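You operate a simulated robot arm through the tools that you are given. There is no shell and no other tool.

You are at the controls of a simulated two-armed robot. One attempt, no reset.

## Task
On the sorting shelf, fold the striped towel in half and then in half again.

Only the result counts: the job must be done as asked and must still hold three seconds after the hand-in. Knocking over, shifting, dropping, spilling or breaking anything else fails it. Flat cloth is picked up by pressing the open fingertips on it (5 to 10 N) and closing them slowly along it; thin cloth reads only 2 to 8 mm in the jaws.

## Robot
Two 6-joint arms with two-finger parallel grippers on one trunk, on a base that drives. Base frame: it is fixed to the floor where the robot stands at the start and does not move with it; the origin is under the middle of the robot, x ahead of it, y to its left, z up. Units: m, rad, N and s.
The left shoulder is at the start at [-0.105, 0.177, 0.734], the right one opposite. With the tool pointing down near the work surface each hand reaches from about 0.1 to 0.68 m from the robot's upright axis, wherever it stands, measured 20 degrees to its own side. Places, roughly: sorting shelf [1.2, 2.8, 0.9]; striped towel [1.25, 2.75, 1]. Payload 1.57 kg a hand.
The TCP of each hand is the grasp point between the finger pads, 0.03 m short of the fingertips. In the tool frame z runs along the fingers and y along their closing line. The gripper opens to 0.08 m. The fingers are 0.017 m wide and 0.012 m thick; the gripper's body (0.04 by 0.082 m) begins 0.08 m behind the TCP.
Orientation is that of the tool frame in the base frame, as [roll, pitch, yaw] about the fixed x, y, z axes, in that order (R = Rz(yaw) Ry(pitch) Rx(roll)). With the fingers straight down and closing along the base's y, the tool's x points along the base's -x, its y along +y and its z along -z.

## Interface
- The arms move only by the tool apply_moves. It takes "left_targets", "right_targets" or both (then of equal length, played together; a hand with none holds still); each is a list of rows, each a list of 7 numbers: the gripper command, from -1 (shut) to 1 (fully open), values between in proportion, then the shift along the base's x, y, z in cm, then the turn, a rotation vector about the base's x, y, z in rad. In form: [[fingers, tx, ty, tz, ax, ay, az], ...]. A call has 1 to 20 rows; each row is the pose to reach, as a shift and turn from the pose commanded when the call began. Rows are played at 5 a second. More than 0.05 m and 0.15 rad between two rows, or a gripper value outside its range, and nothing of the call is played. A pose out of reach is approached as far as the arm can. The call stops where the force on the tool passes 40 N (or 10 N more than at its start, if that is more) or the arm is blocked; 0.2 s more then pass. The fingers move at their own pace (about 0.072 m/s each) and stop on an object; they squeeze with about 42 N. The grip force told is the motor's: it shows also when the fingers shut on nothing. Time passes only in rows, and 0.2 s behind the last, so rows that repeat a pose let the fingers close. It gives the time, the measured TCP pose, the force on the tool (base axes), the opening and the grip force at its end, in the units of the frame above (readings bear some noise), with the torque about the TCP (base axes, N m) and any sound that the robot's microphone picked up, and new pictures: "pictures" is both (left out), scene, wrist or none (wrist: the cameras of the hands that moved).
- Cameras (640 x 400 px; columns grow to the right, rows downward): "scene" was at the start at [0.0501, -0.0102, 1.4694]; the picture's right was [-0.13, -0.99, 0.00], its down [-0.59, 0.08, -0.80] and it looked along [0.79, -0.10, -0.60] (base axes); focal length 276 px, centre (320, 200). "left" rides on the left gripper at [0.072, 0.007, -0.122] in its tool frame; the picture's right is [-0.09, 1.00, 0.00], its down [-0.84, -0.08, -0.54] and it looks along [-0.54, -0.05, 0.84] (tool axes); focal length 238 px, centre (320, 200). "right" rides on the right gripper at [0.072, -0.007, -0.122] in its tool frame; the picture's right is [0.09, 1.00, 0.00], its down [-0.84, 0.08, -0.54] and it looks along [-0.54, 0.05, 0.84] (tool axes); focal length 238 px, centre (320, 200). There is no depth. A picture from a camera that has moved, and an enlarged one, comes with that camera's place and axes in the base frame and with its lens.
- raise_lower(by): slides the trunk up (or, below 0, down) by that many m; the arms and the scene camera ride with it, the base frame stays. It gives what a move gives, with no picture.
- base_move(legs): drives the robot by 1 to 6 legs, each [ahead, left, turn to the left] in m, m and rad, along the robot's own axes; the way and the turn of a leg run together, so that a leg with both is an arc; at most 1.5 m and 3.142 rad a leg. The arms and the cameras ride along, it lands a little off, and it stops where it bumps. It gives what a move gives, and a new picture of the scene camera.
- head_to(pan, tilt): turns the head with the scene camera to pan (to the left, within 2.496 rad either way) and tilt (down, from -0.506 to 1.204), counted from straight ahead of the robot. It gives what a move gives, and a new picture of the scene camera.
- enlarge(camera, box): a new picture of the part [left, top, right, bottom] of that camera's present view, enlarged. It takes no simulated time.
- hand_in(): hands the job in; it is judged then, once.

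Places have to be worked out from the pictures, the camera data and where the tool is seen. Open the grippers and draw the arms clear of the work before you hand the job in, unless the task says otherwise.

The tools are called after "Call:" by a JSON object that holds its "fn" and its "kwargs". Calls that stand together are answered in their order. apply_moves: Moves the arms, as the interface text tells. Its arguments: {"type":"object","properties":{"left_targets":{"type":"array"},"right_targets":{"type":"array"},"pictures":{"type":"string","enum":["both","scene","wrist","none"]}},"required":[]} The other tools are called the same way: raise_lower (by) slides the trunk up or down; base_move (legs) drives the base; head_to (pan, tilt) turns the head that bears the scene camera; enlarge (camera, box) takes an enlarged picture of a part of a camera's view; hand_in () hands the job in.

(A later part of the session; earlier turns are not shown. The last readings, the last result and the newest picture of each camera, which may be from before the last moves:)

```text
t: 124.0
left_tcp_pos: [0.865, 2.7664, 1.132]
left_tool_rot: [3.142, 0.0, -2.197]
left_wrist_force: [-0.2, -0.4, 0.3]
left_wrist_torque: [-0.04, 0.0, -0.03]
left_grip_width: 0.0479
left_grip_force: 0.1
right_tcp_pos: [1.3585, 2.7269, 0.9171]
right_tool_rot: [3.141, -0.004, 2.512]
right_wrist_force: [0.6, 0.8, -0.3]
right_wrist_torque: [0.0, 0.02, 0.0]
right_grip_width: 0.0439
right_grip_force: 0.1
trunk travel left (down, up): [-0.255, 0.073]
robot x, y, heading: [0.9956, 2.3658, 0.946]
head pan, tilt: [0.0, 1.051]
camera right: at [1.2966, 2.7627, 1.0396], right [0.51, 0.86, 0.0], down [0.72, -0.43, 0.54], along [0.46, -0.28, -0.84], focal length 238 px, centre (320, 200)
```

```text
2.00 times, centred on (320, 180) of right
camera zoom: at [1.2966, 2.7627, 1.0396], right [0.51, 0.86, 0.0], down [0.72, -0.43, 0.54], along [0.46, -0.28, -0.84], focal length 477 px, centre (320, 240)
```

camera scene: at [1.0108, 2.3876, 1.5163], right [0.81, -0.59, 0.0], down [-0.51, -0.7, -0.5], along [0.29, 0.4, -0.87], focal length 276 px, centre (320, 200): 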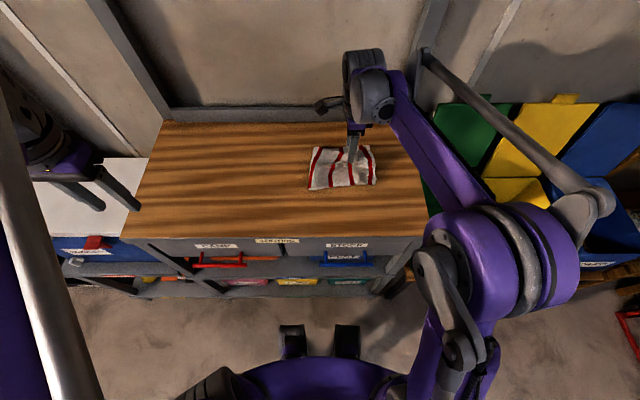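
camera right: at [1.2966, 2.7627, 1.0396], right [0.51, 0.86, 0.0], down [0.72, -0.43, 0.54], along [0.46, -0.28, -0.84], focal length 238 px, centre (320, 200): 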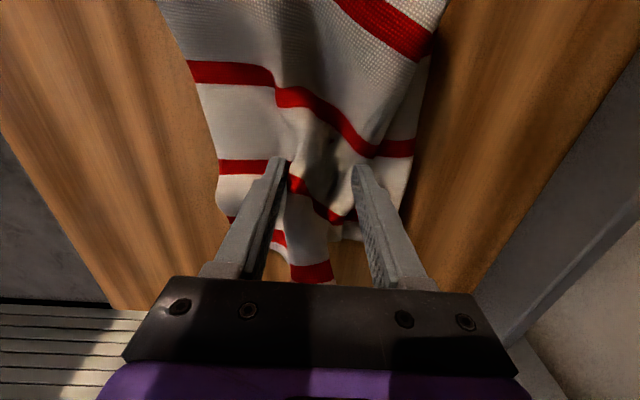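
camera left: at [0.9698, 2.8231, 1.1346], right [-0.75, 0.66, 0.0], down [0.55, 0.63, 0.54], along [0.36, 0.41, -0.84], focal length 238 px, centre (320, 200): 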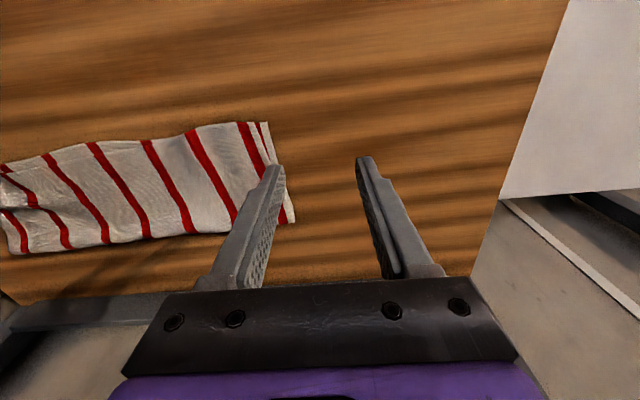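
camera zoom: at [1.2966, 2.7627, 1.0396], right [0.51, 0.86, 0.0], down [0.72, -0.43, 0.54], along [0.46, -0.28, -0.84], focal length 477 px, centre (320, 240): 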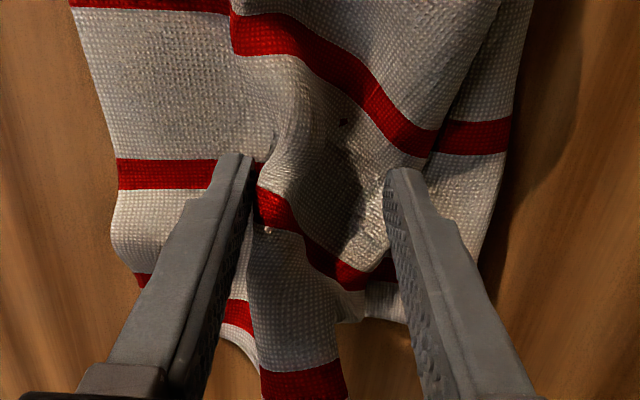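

Not yet touching at TCP z 0.917. I lower a few more millimetres to light contact.

Call:
{"fn": "apply_moves", "kwargs": {"right_targets": [[0.1, 0, 0, -0.2, 0, 0, 0], [0.1, 0, 0, -0.3, 0, 0, 0], [0.1, 0, 0, -0.3, 0, 0, 0]], "pictures": "none"}}

```text
t: 124.8
left_tcp_pos: [0.8633, 2.7654, 1.132]
left_tool_rot: [-3.141, 0.0, -2.198]
left_wrist_force: [0.3, -0.1, 0.4]
left_wrist_torque: [-0.02, -0.01, 0.01]
left_grip_width: 0.0479
left_grip_force: 0.1
right_tcp_pos: [1.3587, 2.7253, 0.9164]
right_tool_rot: [-3.141, -0.003, 2.513]
right_wrist_force: [-0.9, -1.4, 5.1]
right_wrist_torque: [-0.18, 0.05, 0.0]
right_grip_width: 0.0444
right_grip_force: 0.1
trunk travel left (down, up): [-0.255, 0.073]
robot x, y, heading: [0.9945, 2.3659, 0.943]
head pan, tilt: [0.0, 1.051]
```

Only the front finger bears (5 N). I tilt the hand 0.1 rad so the back finger comes down too and read again.

Call:
{"fn": "apply_moves", "kwargs": {"right_targets": [[0.1, 0, 0, 0.05, -0.0405, 0.0293, 0], [0.1, 0, 0, 0.05, -0.081, 0.0587, 0], [0.1, 0, 0, 0.0, -0.081, 0.0587, 0], [0.1, 0, 0, 0.0, -0.081, 0.0587, 0]], "pictures": "none"}}

```text
t: 125.8
left_tcp_pos: [0.8634, 2.7657, 1.1325]
left_tool_rot: [-3.141, 0.0, -2.197]
left_wrist_force: [0.2, 0.8, 0.1]
left_wrist_torque: [-0.01, 0.02, 0.0]
left_grip_width: 0.0479
left_grip_force: 0.2
right_tcp_pos: [1.3584, 2.727, 0.915]
right_tool_rot: [-3.04, -0.004, 2.512]
right_wrist_force: [1.1, 1.9, 19.5]
right_wrist_torque: [0.59, -0.38, 0.0]
right_grip_width: 0.0445
right_grip_force: 0.2
trunk travel left (down, up): [-0.255, 0.073]
robot x, y, heading: [0.9949, 2.3669, 0.945]
head pan, tilt: [0.0, 1.051]
```

Now the back finger takes all the load (19 N). I halve the tilt and rise slightly to balance them.

Call:
{"fn": "apply_moves", "kwargs": {"right_targets": [[0.1, 0, 0, 0.05, 0.0284, -0.0205, 0], [0.1, 0, 0, 0.05, 0.0284, -0.0205, 0], [0.1, 0, 0, 0.05, 0.0284, -0.0205, 0]], "pictures": "none"}}

```text
t: 126.5
left_tcp_pos: [0.8649, 2.766, 1.1322]
left_tool_rot: [-3.141, 0.0, -2.197]
left_wrist_force: [0.9, -0.2, 0.5]
left_wrist_torque: [-0.01, 0.01, 0.01]
left_grip_width: 0.048
left_grip_force: 0.1
right_tcp_pos: [1.358, 2.7265, 0.9148]
right_tool_rot: [-3.077, -0.005, 2.512]
right_wrist_force: [-1.0, -0.3, 4.3]
right_wrist_torque: [0.07, -0.01, 0.02]
right_grip_width: 0.0431
right_grip_force: 0.0
trunk travel left (down, up): [-0.255, 0.073]
robot x, y, heading: [0.9955, 2.3601, 0.939]
head pan, tilt: [0.0, 1.051]
```

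Balanced light contact (4 N on both). I open slowly to spread the pleat.

Call:
{"fn": "apply_moves", "kwargs": {"right_targets": [[0.2, 0, 0, 0, 0, 0, 0], [0.3, 0, 0, 0, 0, 0, 0], [0.4, 0, 0, 0, 0, 0, 0], [0.5, 0, 0, 0, 0, 0, 0], [0.6, 0, 0, 0, 0, 0, 0], [0.7, 0, 0, 0, 0, 0, 0], [0.8, 0, 0, 0, 0, 0, 0], [0.9, 0, 0, 0, 0, 0, 0], [1.0, 0, 0, 0, 0, 0, 0], [1.0, 0, 0, 0, 0, 0, 0]], "pictures": "both"}}

Call:
{"fn": "enlarge", "kwargs": {"camera": "right", "box": [180, 60, 460, 290]}}

Call:
{"fn": "enlarge", "kwargs": {"camera": "scene", "box": [300, 130, 390, 200]}}

```text
t: 128.8
left_tcp_pos: [0.8632, 2.7639, 1.1322]
left_tool_rot: [3.141, 0.0, -2.198]
left_wrist_force: [0.1, 0.4, -1.0]
left_wrist_torque: [-0.04, -0.03, 0.01]
left_grip_width: 0.0476
left_grip_force: 0.1
right_tcp_pos: [1.357, 2.7255, 0.915]
right_tool_rot: [-3.077, -0.003, 2.513]
right_wrist_force: [-1.6, -1.3, 10.9]
right_wrist_torque: [0.36, -0.24, -0.01]
right_grip_width: 0.077
right_grip_force: 0.1
trunk travel left (down, up): [-0.255, 0.073]
robot x, y, heading: [0.995, 2.3637, 0.945]
head pan, tilt: [0.0, 1.051]
camera scene: at [1.0098, 2.3858, 1.5164], right [0.81, -0.59, 0.0], down [-0.51, -0.7, -0.5], along [0.29, 0.4, -0.87], focal length 276 px, centre (320, 200)
camera right: at [1.3007, 2.7684, 1.0377], right [0.51, 0.86, -0.06], down [0.74, -0.4, 0.53], along [0.43, -0.32, -0.84], focal length 238 px, centre (320, 200)
```

scene: 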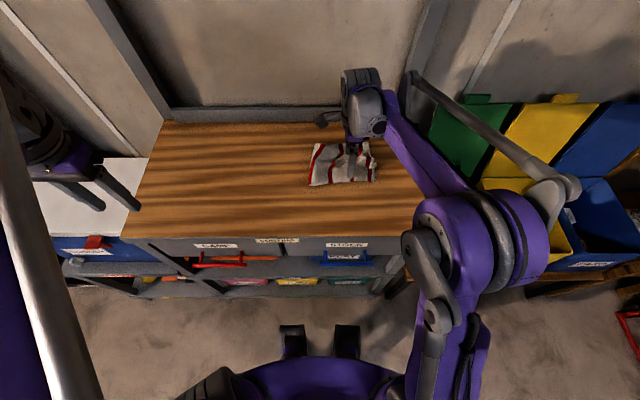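
right: 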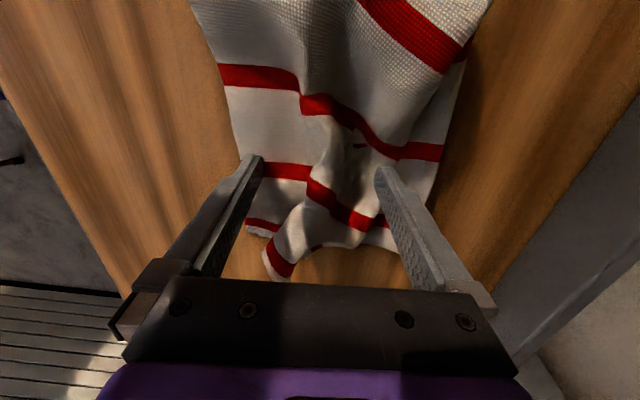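

```text
1.74 times, centred on (320, 175) of right
camera zoom: at [1.3007, 2.7684, 1.0377], right [0.51, 0.86, -0.06], down [0.74, -0.4, 0.53], along [0.43, -0.32, -0.84], focal length 414 px, centre (320, 244)
```

zoom: 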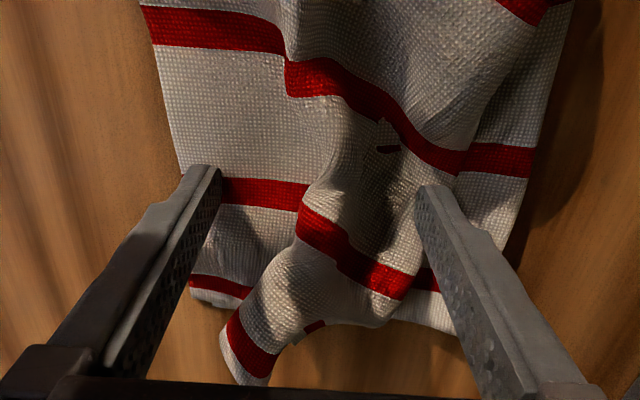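

```text
5.71 times, centred on (345, 165) of scene
camera zoom: at [1.0098, 2.3858, 1.5164], right [0.81, -0.59, 0.0], down [-0.51, -0.7, -0.5], along [0.29, 0.4, -0.87], focal length 1579 px, centre (177, 400)
```

zoom: 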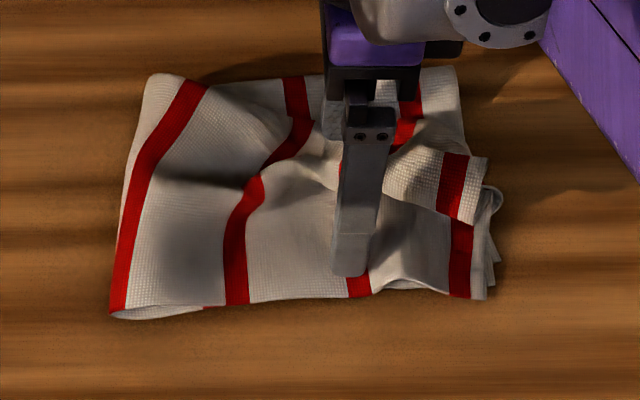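

The spread partly opened the pleat. I raise the hand and shift left to get a clear top view of the end.

Call:
{"fn": "apply_moves", "kwargs": {"right_targets": [[1.0, 0, 0, 1.5, 0, 0, 0], [1.0, -0.5, 0.4, 4.5, 0, 0, 0], [1.0, -2.0, 1.5, 8.0, 0, 0, 0], [1.0, -4.0, 3.0, 11.0, 0, 0, 0], [1.0, -6.0, 4.4, 13.0, 0, 0, 0]], "pictures": "both"}}

Call:
{"fn": "enlarge", "kwargs": {"camera": "right", "box": [200, 40, 440, 300]}}

Call:
{"fn": "enlarge", "kwargs": {"camera": "scene", "box": [300, 130, 390, 200]}}

```text
t: 129.9
left_tcp_pos: [0.8652, 2.7656, 1.1315]
left_tool_rot: [3.141, 0.0, -2.197]
left_wrist_force: [0.3, 1.3, -0.3]
left_wrist_torque: [0.04, 0.02, -0.02]
left_grip_width: 0.0479
left_grip_force: 0.2
right_tcp_pos: [1.2987, 2.77, 1.0456]
right_tool_rot: [-3.077, -0.004, 2.513]
right_wrist_force: [0.3, -0.7, -0.7]
right_wrist_torque: [-0.02, -0.01, 0.03]
right_grip_width: 0.08
right_grip_force: 0.0
trunk travel left (down, up): [-0.255, 0.073]
robot x, y, heading: [0.9976, 2.3623, 0.945]
head pan, tilt: [0.0, 1.051]
camera scene: at [1.0103, 2.3873, 1.5163], right [0.81, -0.59, 0.0], down [-0.51, -0.7, -0.5], along [0.29, 0.4, -0.87], focal length 276 px, centre (320, 200)
camera right: at [1.2416, 2.8132, 1.168], right [0.51, 0.86, -0.06], down [0.74, -0.4, 0.53], along [0.43, -0.32, -0.84], focal length 238 px, centre (320, 200)
```

scene: 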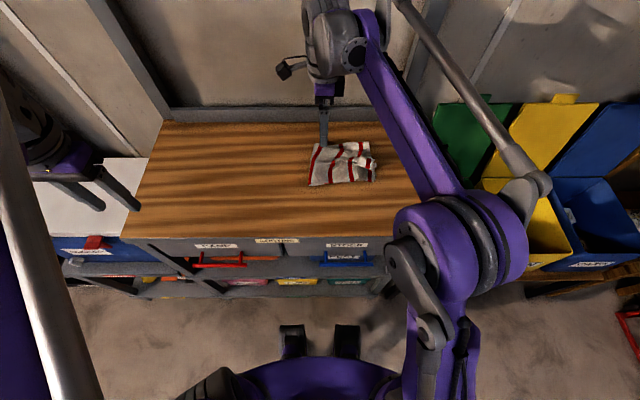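
right: 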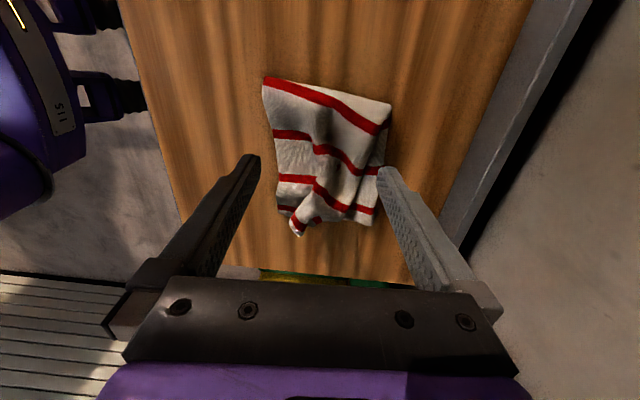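

```text
1.54 times, centred on (320, 170) of right
camera zoom: at [1.2416, 2.8132, 1.168], right [0.51, 0.86, -0.06], down [0.74, -0.4, 0.53], along [0.43, -0.32, -0.84], focal length 367 px, centre (320, 246)
```

zoom: 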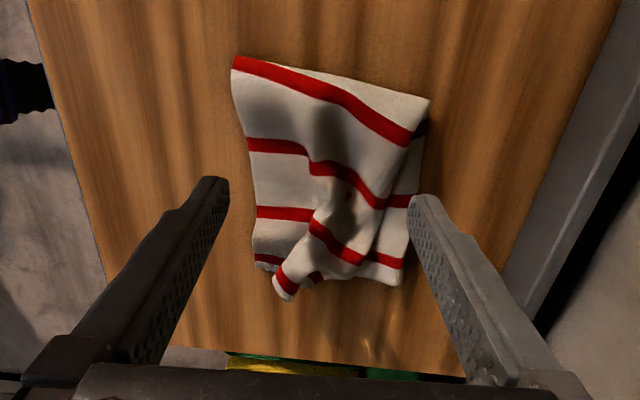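

```text
5.71 times, centred on (345, 165) of scene
camera zoom: at [1.0103, 2.3873, 1.5163], right [0.81, -0.59, 0.0], down [-0.51, -0.7, -0.5], along [0.29, 0.4, -0.87], focal length 1579 px, centre (177, 400)
```

zoom: 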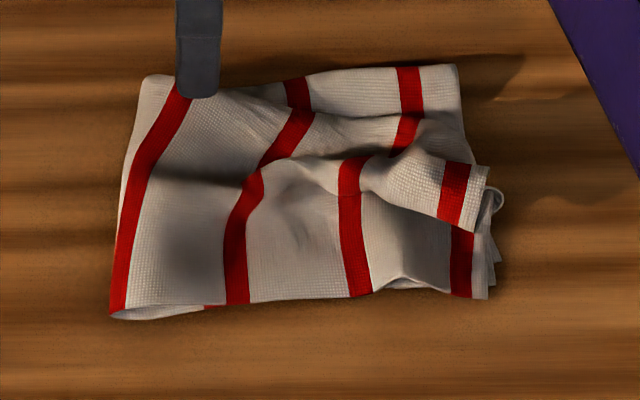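

The back corner of the end is folded over as a small tongue pointing right (about fwd 0.47–0.51, lateral −0.145), needing to go ~6 cm back. I bring the open hand over this tongue to pick it.

Call:
{"fn": "apply_moves", "kwargs": {"right_targets": [[0.8, 2.3, -2.2, -1.0, 0.0259, -0.0188, 0], [0.6, 4.6, -4.5, -2.5, 0.0519, -0.0376, 0], [0.5, 6.9, -6.8, -4.5, 0.0519, -0.0376, 0], [0.5, 9.22, -9.02, -6.5, 0.0519, -0.0376, 0]], "pictures": "wrist"}}

Call:
{"fn": "enlarge", "kwargs": {"camera": "right", "box": [200, 40, 440, 300]}}

```text
t: 130.9
left_tcp_pos: [0.8651, 2.7655, 1.1326]
left_tool_rot: [-3.142, 0.001, -2.198]
left_wrist_force: [0.0, -0.1, -0.3]
left_wrist_torque: [0.0, 0.01, 0.03]
left_grip_width: 0.0481
left_grip_force: 0.0
right_tcp_pos: [1.3918, 2.681, 0.9808]
right_tool_rot: [3.141, -0.004, 2.516]
right_wrist_force: [0.4, 0.2, -0.6]
right_wrist_torque: [0.0, -0.01, 0.01]
right_grip_width: 0.0599
right_grip_force: 0.1
trunk travel left (down, up): [-0.255, 0.073]
robot x, y, heading: [0.9964, 2.3651, 0.946]
head pan, tilt: [0.0, 1.051]
camera right: at [1.3294, 2.7168, 1.1032], right [0.51, 0.86, 0.0], down [0.73, -0.43, 0.54], along [0.46, -0.27, -0.84], focal length 238 px, centre (320, 200)
```

right: 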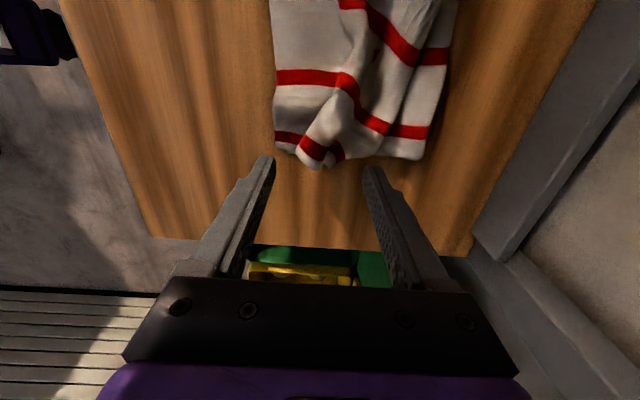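

```text
1.54 times, centred on (320, 170) of right
camera zoom: at [1.3294, 2.7168, 1.1032], right [0.51, 0.86, 0.0], down [0.73, -0.43, 0.54], along [0.46, -0.27, -0.84], focal length 367 px, centre (320, 246)
```

zoom: 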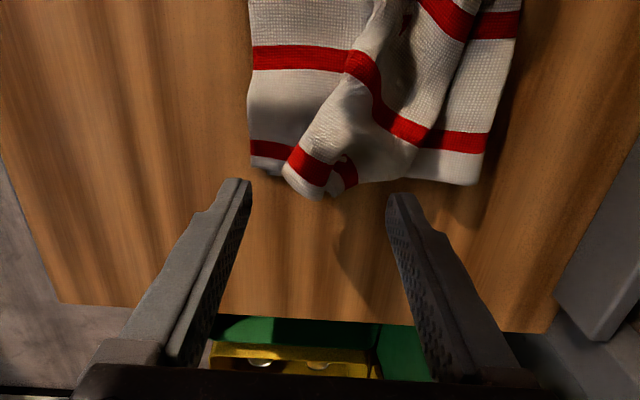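

The tongue is centred under the jaws (fwd 0.485, lateral −0.145). I lower with 6 cm opening so the fingers straddle it, then close to pinch only the raised tongue.

Call:
{"fn": "apply_moves", "kwargs": {"right_targets": [[0.5, 0.4, -0.3, -2.0, 0, 0, 0], [0.5, 0.4, -0.3, -4.5, 0, 0, 0], [0.5, 0.4, -0.3, -6.2, 0, 0, 0], [0.3, 0.4, -0.3, -6.2, 0, 0, 0], [0.1, 0.4, -0.3, -6.2, 0, 0, 0], [-0.1, 0.4, -0.3, -6.2, 0, 0, 0], [-0.3, 0.4, -0.3, -6.2, 0, 0, 0], [-0.5, 0.4, -0.3, -6.2, 0, 0, 0], [-0.7, 0.4, -0.3, -6.2, 0, 0, 0], [-0.85, 0.4, -0.3, -6.2, 0, 0, 0], [-1.0, 0.4, -0.3, -6.2, 0, 0, 0], [-1.0, 0.4, -0.3, -6.2, 0, 0, 0]], "pictures": "both"}}

Call:
{"fn": "enlarge", "kwargs": {"camera": "right", "box": [200, 40, 440, 300]}}

Call:
{"fn": "enlarge", "kwargs": {"camera": "scene", "box": [300, 130, 390, 200]}}

```text
t: 133.6
left_tcp_pos: [0.8647, 2.7653, 1.133]
left_tool_rot: [-3.141, -0.001, -2.198]
left_wrist_force: [-0.2, 0.2, 0.6]
left_wrist_torque: [-0.02, 0.01, 0.01]
left_grip_width: 0.0482
left_grip_force: 0.0
right_tcp_pos: [1.3942, 2.6782, 0.9176]
right_tool_rot: [-3.141, -0.004, 2.513]
right_wrist_force: [-0.3, -1.3, 3.2]
right_wrist_torque: [0.02, -0.02, -0.03]
right_grip_width: 0.0046
right_grip_force: 25.0
trunk travel left (down, up): [-0.255, 0.073]
robot x, y, heading: [0.9923, 2.3629, 0.945]
head pan, tilt: [0.0, 1.051]
camera scene: at [1.0105, 2.3867, 1.5164], right [0.81, -0.59, 0.0], down [-0.51, -0.7, -0.5], along [0.29, 0.4, -0.87], focal length 276 px, centre (320, 200)
camera right: at [1.3324, 2.714, 1.0405], right [0.51, 0.86, 0.0], down [0.72, -0.43, 0.54], along [0.46, -0.28, -0.84], focal length 238 px, centre (320, 200)
```

scene: 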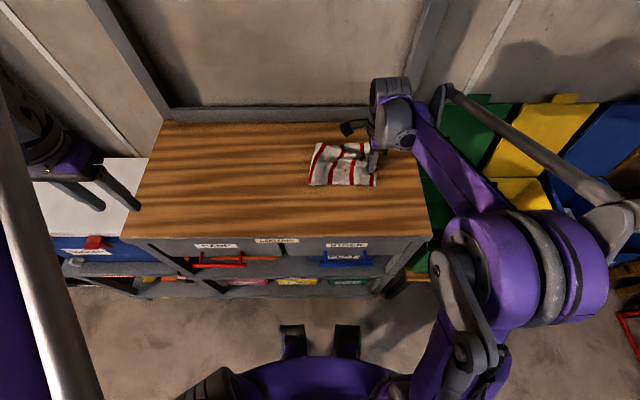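
right: 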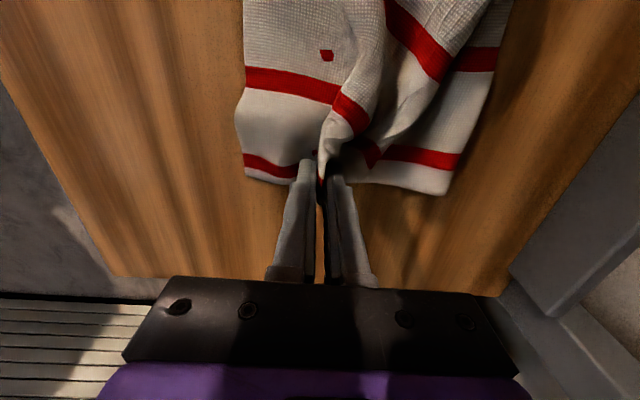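

```text
1.54 times, centred on (320, 170) of right
camera zoom: at [1.3324, 2.714, 1.0405], right [0.51, 0.86, 0.0], down [0.72, -0.43, 0.54], along [0.46, -0.28, -0.84], focal length 367 px, centre (320, 246)
```

zoom: 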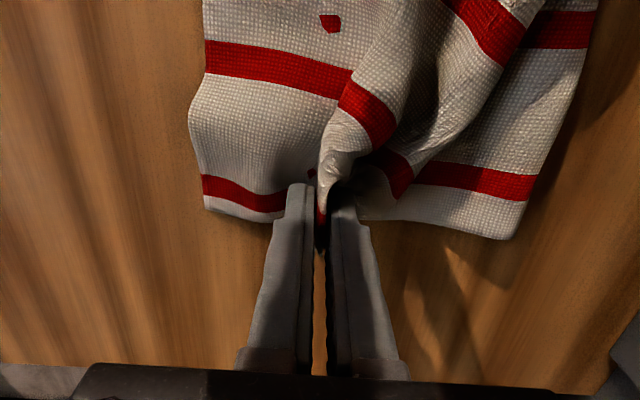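

```text
5.71 times, centred on (345, 165) of scene
camera zoom: at [1.0105, 2.3867, 1.5164], right [0.81, -0.59, 0.0], down [-0.51, -0.7, -0.5], along [0.29, 0.4, -0.87], focal length 1579 px, centre (177, 400)
```

zoom: 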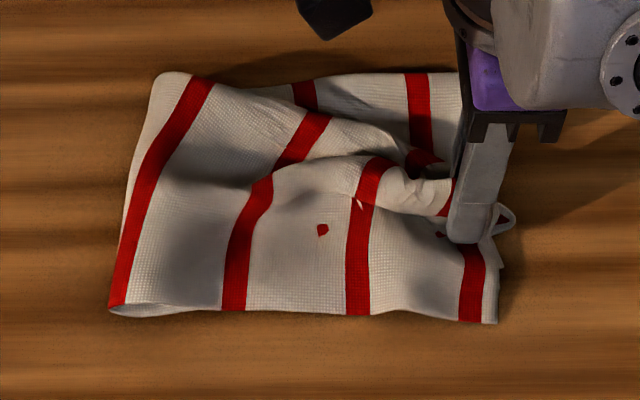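

The tongue is gripped (4.6 mm). I lift it gently 5 cm while moving 2.5 cm back to pull out the pleat, and look.

Call:
{"fn": "apply_moves", "kwargs": {"right_targets": [[-1, 0.1, 0.15, 1.0, 0, 0, 0], [-1, 0.4, 0.55, 2.0, 0, 0, 0], [-1, 0.8, 1.1, 3.0, 0, 0, 0], [-1, 1.2, 1.6, 4.0, 0, 0, 0], [-1, 1.47, 2.0, 5.0, 0, 0, 0], [-1, 1.47, 2.0, 5.0, 0, 0, 0]], "pictures": "both"}}

Call:
{"fn": "enlarge", "kwargs": {"camera": "right", "box": [200, 40, 440, 300]}}

Call:
{"fn": "enlarge", "kwargs": {"camera": "scene", "box": [300, 130, 390, 200]}}

```text
t: 134.9
left_tcp_pos: [0.8655, 2.7657, 1.132]
left_tool_rot: [3.141, -0.001, -2.198]
left_wrist_force: [-0.2, -0.5, 0.2]
left_wrist_torque: [0.03, 0.01, 0.01]
left_grip_width: 0.0481
left_grip_force: 0.0
right_tcp_pos: [1.4093, 2.6975, 0.9687]
right_tool_rot: [-3.14, -0.005, 2.514]
right_wrist_force: [0.0, -0.3, 0.0]
right_wrist_torque: [-0.01, 0.01, -0.01]
right_grip_width: 0.0044
right_grip_force: 24.9
trunk travel left (down, up): [-0.255, 0.073]
robot x, y, heading: [0.9973, 2.3669, 0.944]
head pan, tilt: [0.0, 1.051]
camera scene: at [1.0108, 2.3869, 1.5163], right [0.81, -0.59, 0.0], down [-0.51, -0.7, -0.5], along [0.29, 0.4, -0.87], focal length 276 px, centre (320, 200)
camera right: at [1.3472, 2.7335, 1.0902], right [0.51, 0.86, 0.0], down [0.72, -0.43, 0.54], along [0.46, -0.28, -0.84], focal length 238 px, centre (320, 200)
```

scene: 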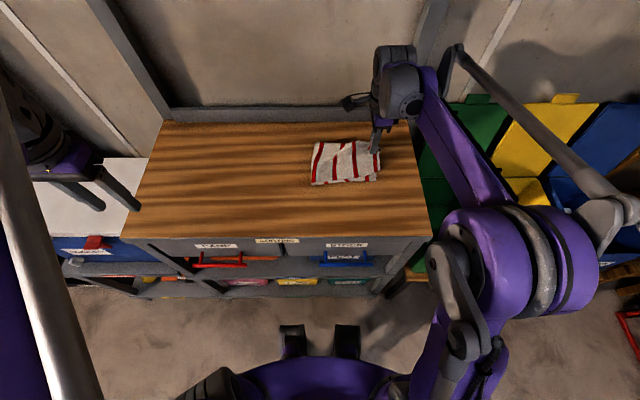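
right: 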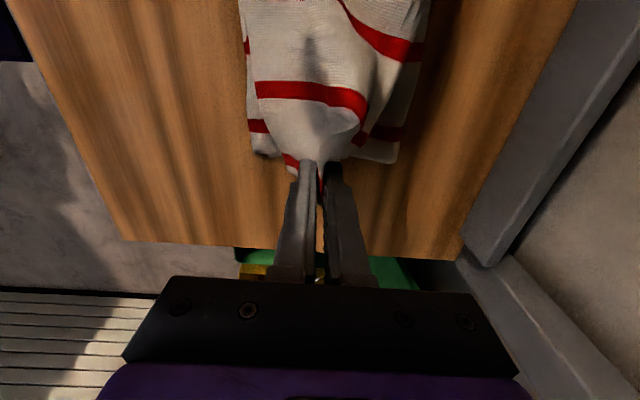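

```text
1.54 times, centred on (320, 170) of right
camera zoom: at [1.3472, 2.7335, 1.0902], right [0.51, 0.86, 0.0], down [0.72, -0.43, 0.54], along [0.46, -0.28, -0.84], focal length 367 px, centre (320, 246)
```

zoom: 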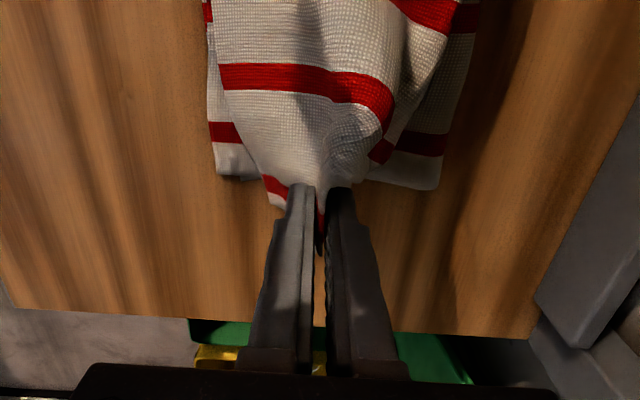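

```text
5.71 times, centred on (345, 165) of scene
camera zoom: at [1.0108, 2.3869, 1.5163], right [0.81, -0.59, 0.0], down [-0.51, -0.7, -0.5], along [0.29, 0.4, -0.87], focal length 1579 px, centre (177, 400)
```

zoom: 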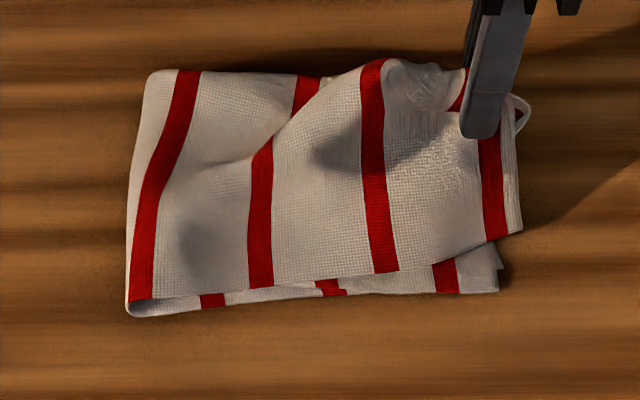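

Excellent: lifting straightened the whole top half, and the edge now points right as needed. The fold line sits ~2 cm too far right, so I swing the held end up and left to let the fold re-lay itself further left before bringing it back.

Call:
{"fn": "apply_moves", "kwargs": {"right_targets": [[-1, -1.0, 0.73, 1.3, 0, 0, 0], [-1, -2.02, 1.47, 2.3, 0, 0, 0], [-1, -3.0, 2.2, 3.3, 0, 0, 0], [-1, -4.05, 2.93, 4.3, 0, 0, 0], [-1, -5.06, 3.67, 5.1, 0, 0, 0], [-1, -6.07, 4.4, 5.8, 0, 0, 0], [-1, -7.1, 5.13, 6.4, 0, 0, 0], [-1, -8.1, 5.87, 6.8, 0, 0, 0], [-1, -10.12, 7.33, 7.3, 0, 0, 0], [-1, -12.15, 8.8, 7.3, 0, 0, 0], [-1, -13.77, 9.97, 6.8, 0, 0, 0], [-1, -14.58, 10.56, 5.8, 0, 0, 0], [-1, -14.58, 10.56, 5.8, 0, 0, 0]], "pictures": "both"}}

Call:
{"fn": "enlarge", "kwargs": {"camera": "scene", "box": [280, 120, 400, 210]}}

```text
t: 137.8
left_tcp_pos: [0.8647, 2.7662, 1.1322]
left_tool_rot: [3.141, 0.001, -2.199]
left_wrist_force: [0.6, 0.3, -0.4]
left_wrist_torque: [-0.01, -0.02, 0.03]
left_grip_width: 0.0479
left_grip_force: 0.0
right_tcp_pos: [1.2643, 2.8037, 1.0252]
right_tool_rot: [-3.141, -0.004, 2.515]
right_wrist_force: [-0.4, 0.1, 0.2]
right_wrist_torque: [0.02, -0.02, 0.0]
right_grip_width: 0.0043
right_grip_force: 24.4
trunk travel left (down, up): [-0.255, 0.073]
robot x, y, heading: [0.9951, 2.3673, 0.941]
head pan, tilt: [0.0, 1.051]
camera scene: at [1.0108, 2.3868, 1.5163], right [0.81, -0.59, 0.0], down [-0.51, -0.7, -0.5], along [0.29, 0.4, -0.87], focal length 276 px, centre (320, 200)
camera right: at [1.2017, 2.8395, 1.1474], right [0.51, 0.86, 0.0], down [0.72, -0.43, 0.54], along [0.46, -0.28, -0.84], focal length 238 px, centre (320, 200)
```

scene: 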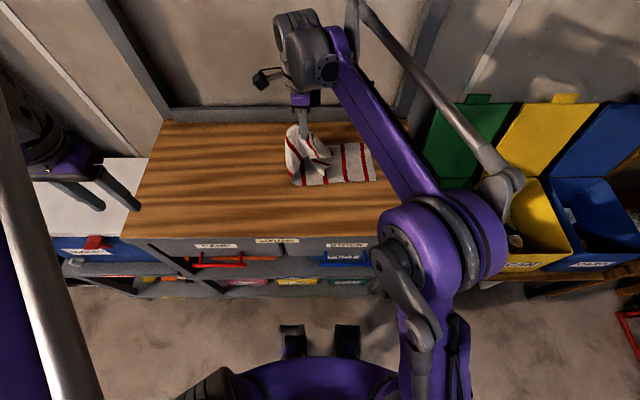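
right: 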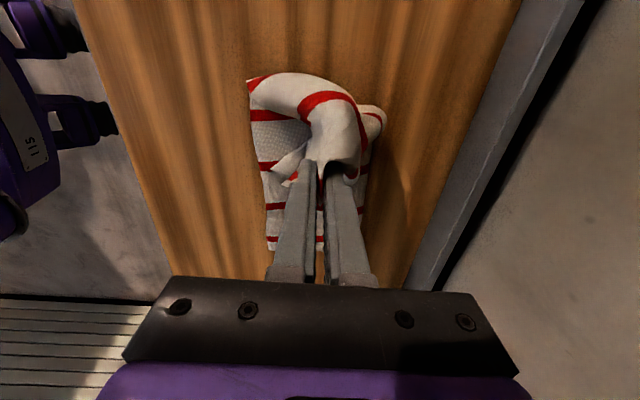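

```text
4.44 times, centred on (340, 165) of scene
camera zoom: at [1.0108, 2.3868, 1.5163], right [0.81, -0.59, 0.0], down [-0.51, -0.7, -0.5], along [0.29, 0.4, -0.87], focal length 1228 px, centre (231, 356)
```

zoom: 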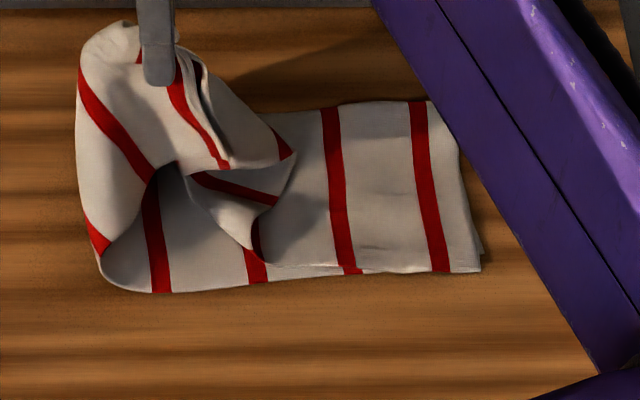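

The bottom half now lies flat out to lateral +0.08, so the fold can form further left. I bring the held end back to the right along a slack arc, stopping ~3 cm above the right end.

Call:
{"fn": "apply_moves", "kwargs": {"right_targets": [[-1, 1.0, -0.73, 0, 0, 0, 0], [-1, 2.02, -1.47, 0, 0, 0, 0], [-1, 3.04, -2.2, 0, 0, 0, 0], [-1, 4.05, -2.93, 0, 0, 0, 0], [-1, 5.06, -3.67, -0.2, 0, 0, 0], [-1, 6.07, -4.4, -0.5, 0, 0, 0], [-1, 7.08, -5.13, -0.95, 0, 0, 0], [-1, 8.1, -5.87, -1.5, 0, 0, 0], [-1, 8.91, -6.45, -2.1, 0, 0, 0], [-1, 9.72, -7.04, -2.7, 0, 0, 0], [-1, 10.53, -7.62, -3.4, 0, 0, 0], [-1, 11.34, -8.21, -4.2, 0, 0, 0], [-1, 12.0, -8.65, -5.0, 0, 0, 0], [-1, 12.55, -9.09, -5.9, 0, 0, 0], [-1, 13.1, -9.45, -6.8, 0, 0, 0], [-1, 13.53, -9.8, -7.7, 0, 0, 0], [-1, 14.35, -10.02, -9.0, 0, 0, 0], [-1, 14.35, -10.02, -9.0, 0, 0, 0]], "pictures": "both"}}

Call:
{"fn": "enlarge", "kwargs": {"camera": "scene", "box": [280, 120, 400, 210]}}

Call:
{"fn": "enlarge", "kwargs": {"camera": "right", "box": [200, 40, 440, 300]}}

```text
t: 141.6
left_tcp_pos: [0.8648, 2.7665, 1.1318]
left_tool_rot: [-3.141, -0.001, -2.197]
left_wrist_force: [0.7, -0.1, -0.1]
left_wrist_torque: [0.04, -0.02, 0.0]
left_grip_width: 0.0478
left_grip_force: 0.2
right_tcp_pos: [1.4074, 2.7026, 0.9367]
right_tool_rot: [-3.14, -0.002, 2.512]
right_wrist_force: [0.4, 0.7, 0.2]
right_wrist_torque: [0.05, -0.04, 0.03]
right_grip_width: 0.0043
right_grip_force: 24.7
trunk travel left (down, up): [-0.255, 0.073]
robot x, y, heading: [0.9943, 2.3647, 0.946]
head pan, tilt: [0.0, 1.051]
camera scene: at [1.0105, 2.3868, 1.5163], right [0.81, -0.59, 0.0], down [-0.51, -0.7, -0.5], along [0.29, 0.4, -0.87], focal length 276 px, centre (320, 200)
camera right: at [1.3454, 2.7385, 1.0582], right [0.51, 0.86, 0.0], down [0.72, -0.43, 0.54], along [0.46, -0.28, -0.84], focal length 238 px, centre (320, 200)
```

scene: 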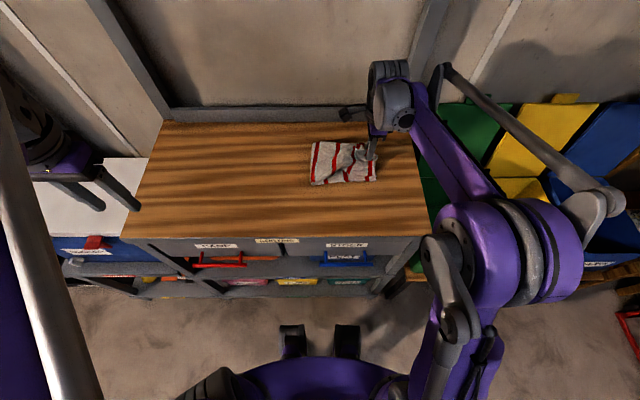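
right: 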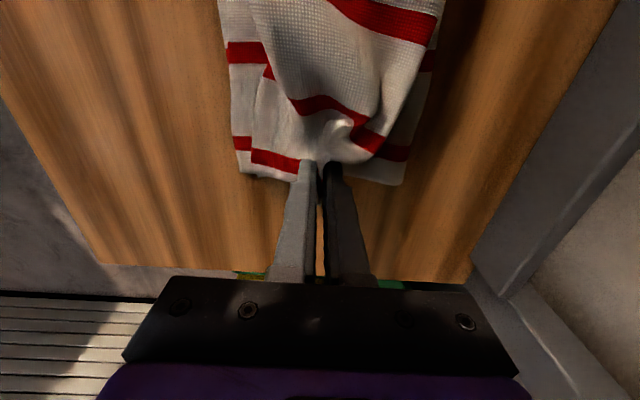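

```text
4.44 times, centred on (340, 165) of scene
camera zoom: at [1.0105, 2.3868, 1.5163], right [0.81, -0.59, 0.0], down [-0.51, -0.7, -0.5], along [0.29, 0.4, -0.87], focal length 1228 px, centre (231, 356)
```

zoom: 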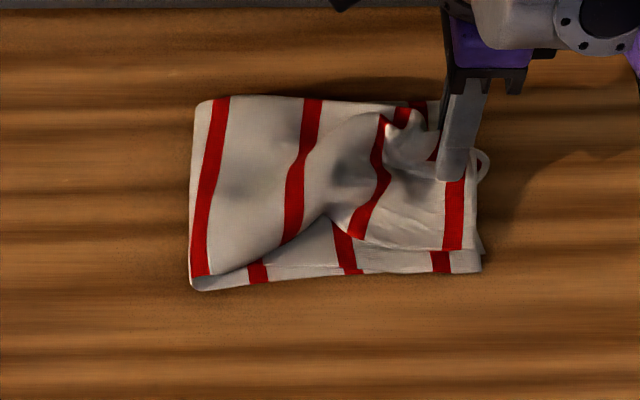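

```text
1.54 times, centred on (320, 170) of right
camera zoom: at [1.3454, 2.7385, 1.0582], right [0.51, 0.86, 0.0], down [0.72, -0.43, 0.54], along [0.46, -0.28, -0.84], focal length 367 px, centre (320, 246)
```

zoom: 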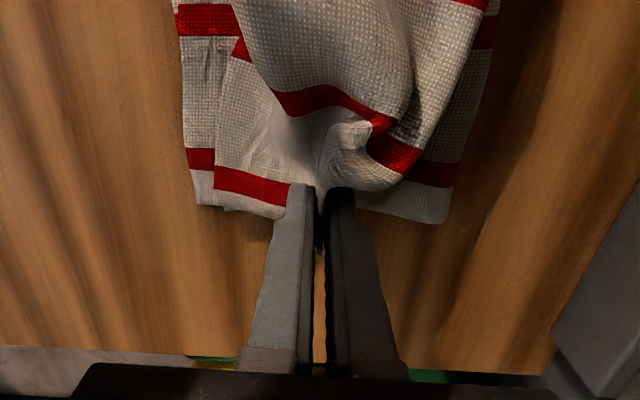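

The end is back over the right end (front corners matched), but slack remains as a bulge with the fold line ~2 cm short. I lower the pinch to pin the ends down with the right hand, then the left hand will draw the slack out toward the fold.

Call:
{"fn": "apply_moves", "kwargs": {"right_targets": [[-1, 0.2, -0.15, -0.8, 0, 0, 0], [-1, 0.32, -0.23, -1.5, 0, 0, 0], [-1, 0.32, -0.23, -2.0, 0, 0, 0], [-1, 0.32, -0.23, -2.2, 0, 0, 0], [-1, 0.32, -0.23, -2.2, 0, 0, 0]], "left_targets": [[0.2, 0, 0, 0, 0, 0, -0.14], [0.4, 0, 0, 0, 0, 0, -0.28], [0.6, 0, 0, 0, 0, 0, -0.42], [0.8, 0, 0, 0, 0, 0, -0.56], [1.0, 0, 0, 0, 0, 0, -0.7]], "pictures": "both"}}

```text
t: 142.8
left_tcp_pos: [0.8637, 2.765, 1.1324]
left_tool_rot: [3.141, 0.001, -2.9]
left_wrist_force: [-0.1, 0.5, -0.4]
left_wrist_torque: [-0.02, 0.02, -0.01]
left_grip_width: 0.0799
left_grip_force: 0.0
right_tcp_pos: [1.4098, 2.7001, 0.9152]
right_tool_rot: [3.141, -0.003, 2.514]
right_wrist_force: [-0.3, 1.0, 17.7]
right_wrist_torque: [0.03, 0.02, -0.02]
right_grip_width: 0.0041
right_grip_force: 24.6
trunk travel left (down, up): [-0.255, 0.073]
robot x, y, heading: [0.9947, 2.3618, 0.948]
head pan, tilt: [0.0, 1.051]
camera scene: at [1.0095, 2.386, 1.5165], right [0.81, -0.59, 0.0], down [-0.51, -0.7, -0.5], along [0.29, 0.4, -0.87], focal length 276 px, centre (320, 200)
camera right: at [1.3477, 2.7361, 1.0369], right [0.51, 0.86, 0.0], down [0.72, -0.43, 0.54], along [0.46, -0.27, -0.84], focal length 238 px, centre (320, 200)
camera left: at [0.7917, 2.7553, 1.2543], right [-0.15, 0.99, 0.0], down [0.83, 0.12, 0.54], along [0.54, 0.08, -0.84], focal length 238 px, centre (320, 200)
```

scene: 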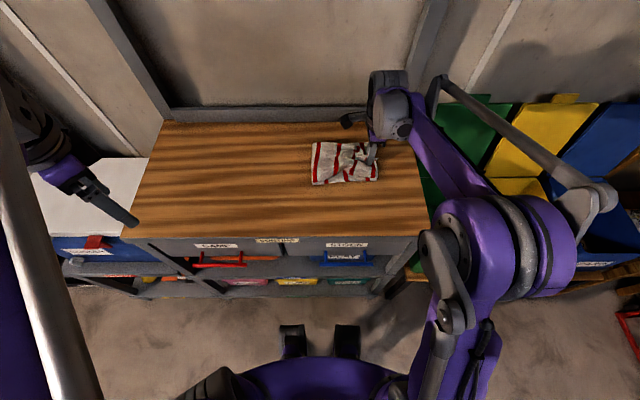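
right: 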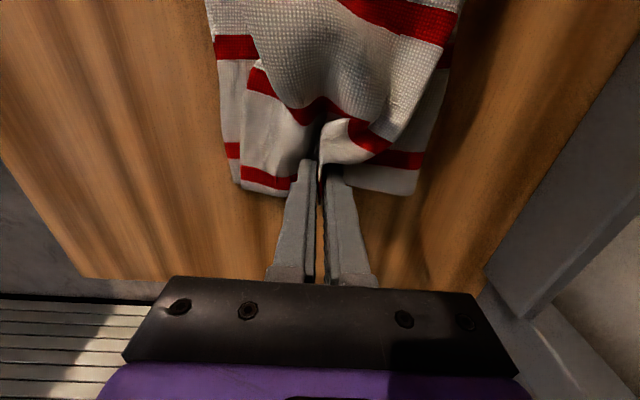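
left: 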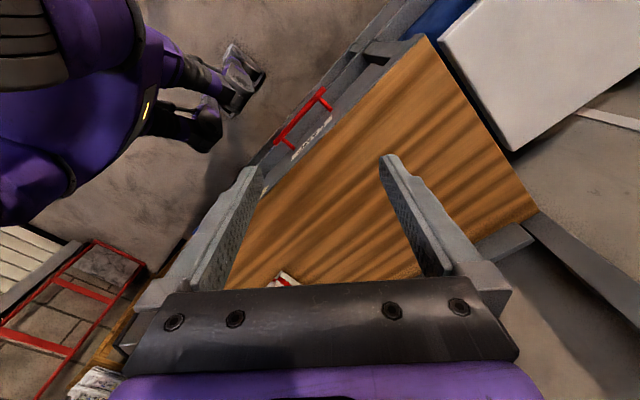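

The right hand pins both ends at 17 N. I bring the left hand, jaws wide open and turned to lie front-to-back, over the folded stack near the fold line.

Call:
{"fn": "apply_moves", "kwargs": {"left_targets": [[1, 4.34, 0.11, 1.0, 0, 0, -0.087], [1, 8.69, 0.23, 1.0, 0, 0, -0.174], [1, 13.0, 0.34, 0.5, 0, 0, -0.261], [1, 17.4, 0.46, 0.0, 0, 0, -0.348], [1, 21.7, 0.57, -1.0, 0, 0, -0.435], [1, 26.1, 0.68, -2.5, 0, 0, -0.522], [1, 30.4, 0.8, -4.0, 0, 0, -0.609], [1, 34.7, 0.91, -5.5, 0, 0, -0.696], [1, 39.1, 1.03, -7.0, 0, 0, -0.783], [1, 43.43, 1.14, -8.5, 0, 0, -0.87]], "pictures": "both"}}

```text
t: 144.9
left_tcp_pos: [1.298, 2.7749, 1.0478]
left_tool_rot: [3.138, 0.0, 2.512]
left_wrist_force: [1.0, -0.1, -0.2]
left_wrist_torque: [0.02, 0.01, 0.01]
left_grip_width: 0.0797
left_grip_force: 0.1
right_tcp_pos: [1.4085, 2.7003, 0.9142]
right_tool_rot: [3.14, -0.003, 2.515]
right_wrist_force: [-0.2, 1.0, 22.0]
right_wrist_torque: [0.06, -0.03, -0.07]
right_grip_width: 0.0043
right_grip_force: 24.6
trunk travel left (down, up): [-0.255, 0.073]
robot x, y, heading: [0.9947, 2.3676, 0.943]
head pan, tilt: [0.0, 1.051]
camera scene: at [1.0099, 2.3858, 1.5165], right [0.81, -0.59, 0.0], down [-0.51, -0.7, -0.5], along [0.29, 0.4, -0.87], focal length 276 px, centre (320, 200)
camera left: at [1.2438, 2.8249, 1.1701], right [0.66, 0.75, 0.0], down [0.63, -0.55, 0.54], along [0.41, -0.36, -0.84], focal length 238 px, centre (320, 200)
```

scene: 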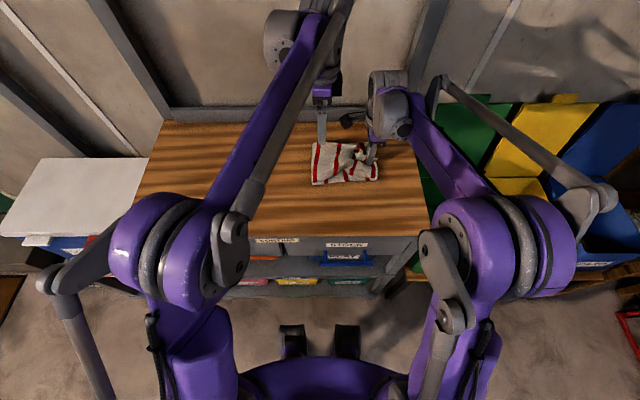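
left: 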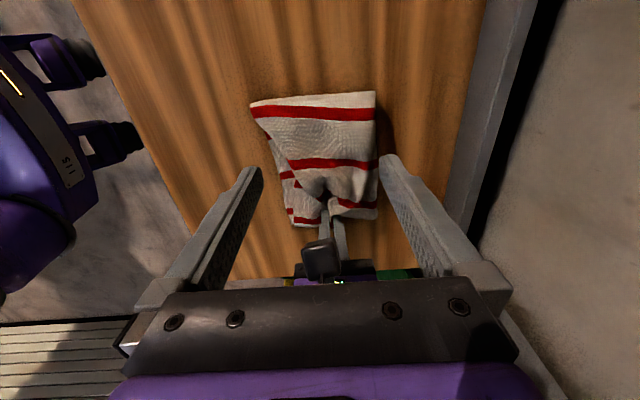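

The left hand is centred over the stack near the fold. I lower it to just above contact.

Call:
{"fn": "apply_moves", "kwargs": {"left_targets": [[1, 0, 0, -3.5, 0, 0, 0], [1, 0, 0, -7.0, 0, 0, 0], [1, 0, 0, -10.0, 0, 0, 0], [1, 0, 0, -12.3, 0, 0, 0], [1, 0, 0, -12.8, 0, 0, 0]], "pictures": "wrist"}}

```text
t: 145.7
left_tcp_pos: [1.2967, 2.7771, 0.9704]
left_tool_rot: [3.137, 0.006, 2.517]
left_wrist_force: [-3.3, 4.7, 24.5]
left_wrist_torque: [-0.83, -1.14, 0.11]
left_grip_width: 0.0799
left_grip_force: 0.0
right_tcp_pos: [1.41, 2.6997, 0.9146]
right_tool_rot: [3.139, 0.004, 2.516]
right_wrist_force: [-1.2, -0.4, 15.7]
right_wrist_torque: [-0.54, -1.18, 0.15]
right_grip_width: 0.0042
right_grip_force: 24.9
trunk travel left (down, up): [-0.255, 0.073]
robot x, y, heading: [0.9961, 2.3659, 0.945]
head pan, tilt: [0.0, 1.051]
stopped in row 3 (left hand): the force on the tool passed its limit at 98 N (the readings are from after the stop); the commanded pose is now the measured one
camera left: at [1.2413, 2.8248, 1.092], right [0.66, 0.75, 0.0], down [0.63, -0.55, 0.55], along [0.41, -0.36, -0.84], focal length 238 px, centre (320, 200)
```

left: 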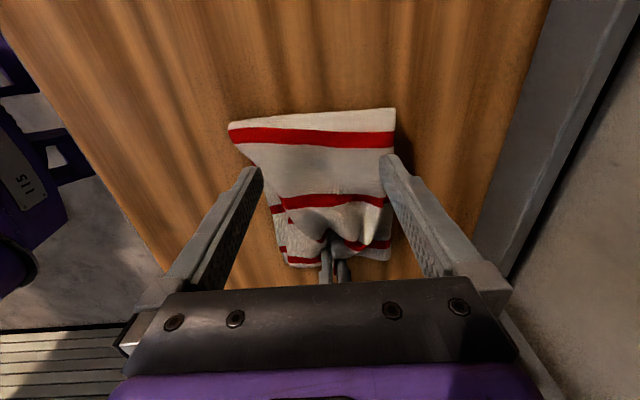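

The left hand bumped the right hand's camera housing (not the towel); I raise and move the left hand back away at once.

Call:
{"fn": "apply_moves", "kwargs": {"left_targets": [[1, -0.2, 0.15, 2.0, 0, 0, 0], [1, -1.0, 0.7, 5.0, 0, 0, 0], [1, -3.5, 2.5, 8.0, 0, 0, 0], [1, -7.5, 5.4, 9.0, 0, 0, 0], [1, -11.0, 8.0, 9.0, 0, 0, 0]], "pictures": "both"}}

Call:
{"fn": "enlarge", "kwargs": {"camera": "scene", "box": [280, 120, 400, 210]}}

```text
refused: row 4 steps farther than a row can; nothing moved
```

```text
4.44 times, centred on (340, 165) of scene
camera zoom: at [1.0081, 2.3858, 1.5166], right [0.81, -0.59, 0.0], down [-0.51, -0.7, -0.5], along [0.29, 0.4, -0.87], focal length 1228 px, centre (231, 356)
```

zoom: 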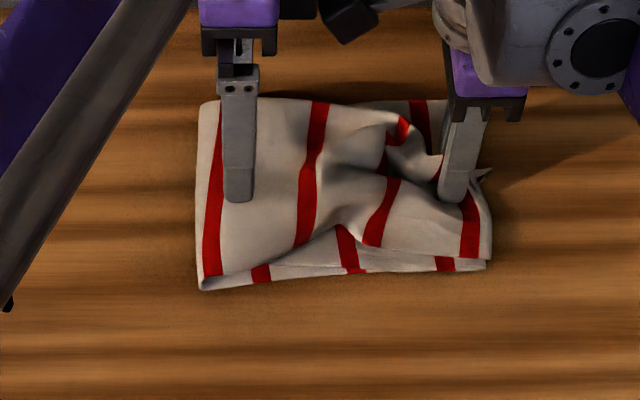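

The step was too long; I repeat the retreat with smaller rows.

Call:
{"fn": "apply_moves", "kwargs": {"left_targets": [[1, -0.2, 0.15, 1.5, 0, 0, 0], [1, -0.8, 0.6, 4.5, 0, 0, 0], [1, -2.5, 1.8, 7.5, 0, 0, 0], [1, -5.5, 4.0, 9.0, 0, 0, 0], [1, -9.0, 6.5, 9.0, 0, 0, 0], [1, -12.0, 8.7, 9.0, 0, 0, 0]], "pictures": "scene"}}

Call:
{"fn": "enlarge", "kwargs": {"camera": "scene", "box": [280, 120, 400, 210]}}

Call:
{"fn": "enlarge", "kwargs": {"camera": "right", "box": [200, 40, 440, 240]}}

```text
t: 146.6
left_tcp_pos: [1.263, 2.8004, 1.0475]
left_tool_rot: [3.139, 0.005, 2.516]
left_wrist_force: [-0.1, 0.0, -0.2]
left_wrist_torque: [-0.02, -0.02, 0.03]
left_grip_width: 0.0797
left_grip_force: 0.0
right_tcp_pos: [1.4099, 2.699, 0.9143]
right_tool_rot: [-3.141, 0.001, 2.517]
right_wrist_force: [-2.8, -0.1, 26.8]
right_wrist_torque: [0.03, 0.08, -0.02]
right_grip_width: 0.004
right_grip_force: 24.9
trunk travel left (down, up): [-0.255, 0.073]
robot x, y, heading: [0.9971, 2.3671, 0.942]
head pan, tilt: [0.0, 1.051]
stopped in row 4 (right hand): the force on the tool passed its limit at 42 N (the readings are from after the stop); the commanded pose is now the measured one
camera scene: at [1.0093, 2.3858, 1.5162], right [0.81, -0.59, 0.0], down [-0.51, -0.7, -0.5], along [0.29, 0.4, -0.87], focal length 276 px, centre (320, 200)
```

scene: 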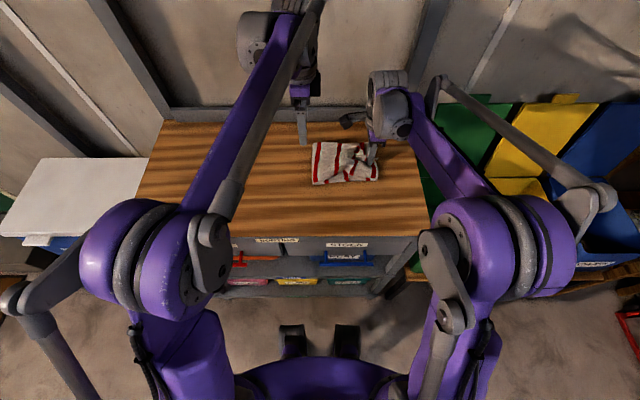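

```text
4.44 times, centred on (340, 165) of scene
camera zoom: at [1.0093, 2.3858, 1.5162], right [0.81, -0.59, 0.0], down [-0.51, -0.7, -0.5], along [0.29, 0.4, -0.87], focal length 1228 px, centre (231, 356)
```

zoom: 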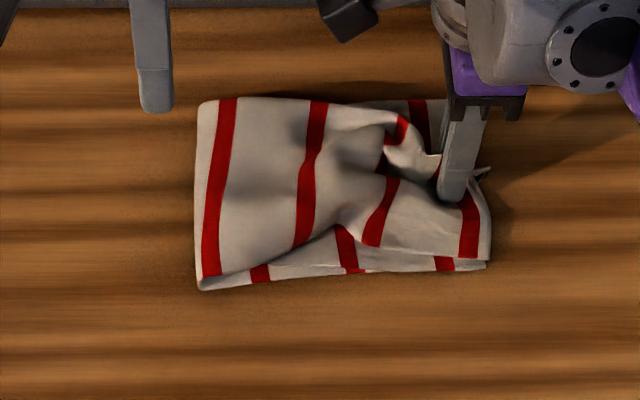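

```text
2.00 times, centred on (320, 140) of right
camera zoom: at [1.3472, 2.7362, 1.0363], right [0.51, 0.86, 0.0], down [0.72, -0.43, 0.54], along [0.47, -0.28, -0.84], focal length 477 px, centre (320, 320)
```

zoom: 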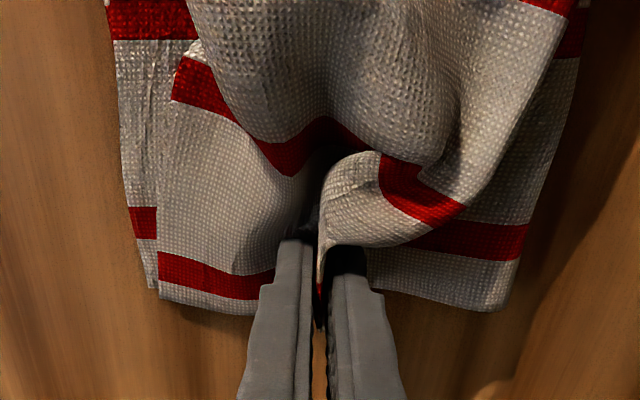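

The left hand is clear and the right hand's press crept up to its limit. I ease the right up a little and continue retreating the left hand.

Call:
{"fn": "apply_moves", "kwargs": {"left_targets": [[1, -3.0, 2.2, 1.5, 0, 0, 0], [1, -6.0, 4.4, 3.0, 0, 0, 0], [1, -9.5, 5.0, 4.0, 0, 0, 0], [1, -13.5, 4.5, 5.0, 0, 0, 0], [1, -17.5, 4.0, 6.0, 0, 0, 0], [1, -21.0, 3.0, 7.0, 0, 0, 0]], "right_targets": [[-1, 0, 0, 0.06, 0, 0, 0], [-1, 0, 0, 0.1, 0, 0, 0], [-1, 0, 0, 0.1, 0, 0, 0], [-1, 0, 0, 0.1, 0, 0, 0], [-1, 0, 0, 0.1, 0, 0, 0], [-1, 0, 0, 0.1, 0, 0, 0]], "pictures": "none"}}

```text
t: 148.0
left_tcp_pos: [1.0508, 2.8318, 1.1173]
left_tool_rot: [3.139, 0.005, 2.517]
left_wrist_force: [-0.4, 0.4, -0.5]
left_wrist_torque: [-0.01, 0.02, 0.0]
left_grip_width: 0.0802
left_grip_force: 0.2
right_tcp_pos: [1.4091, 2.6996, 0.9147]
right_tool_rot: [3.141, 0.001, 2.516]
right_wrist_force: [-4.3, -1.2, 18.6]
right_wrist_torque: [0.0, 0.07, -0.03]
right_grip_width: 0.0041
right_grip_force: 25.2
trunk travel left (down, up): [-0.255, 0.073]
robot x, y, heading: [0.9949, 2.3692, 0.945]
head pan, tilt: [0.0, 1.051]
```

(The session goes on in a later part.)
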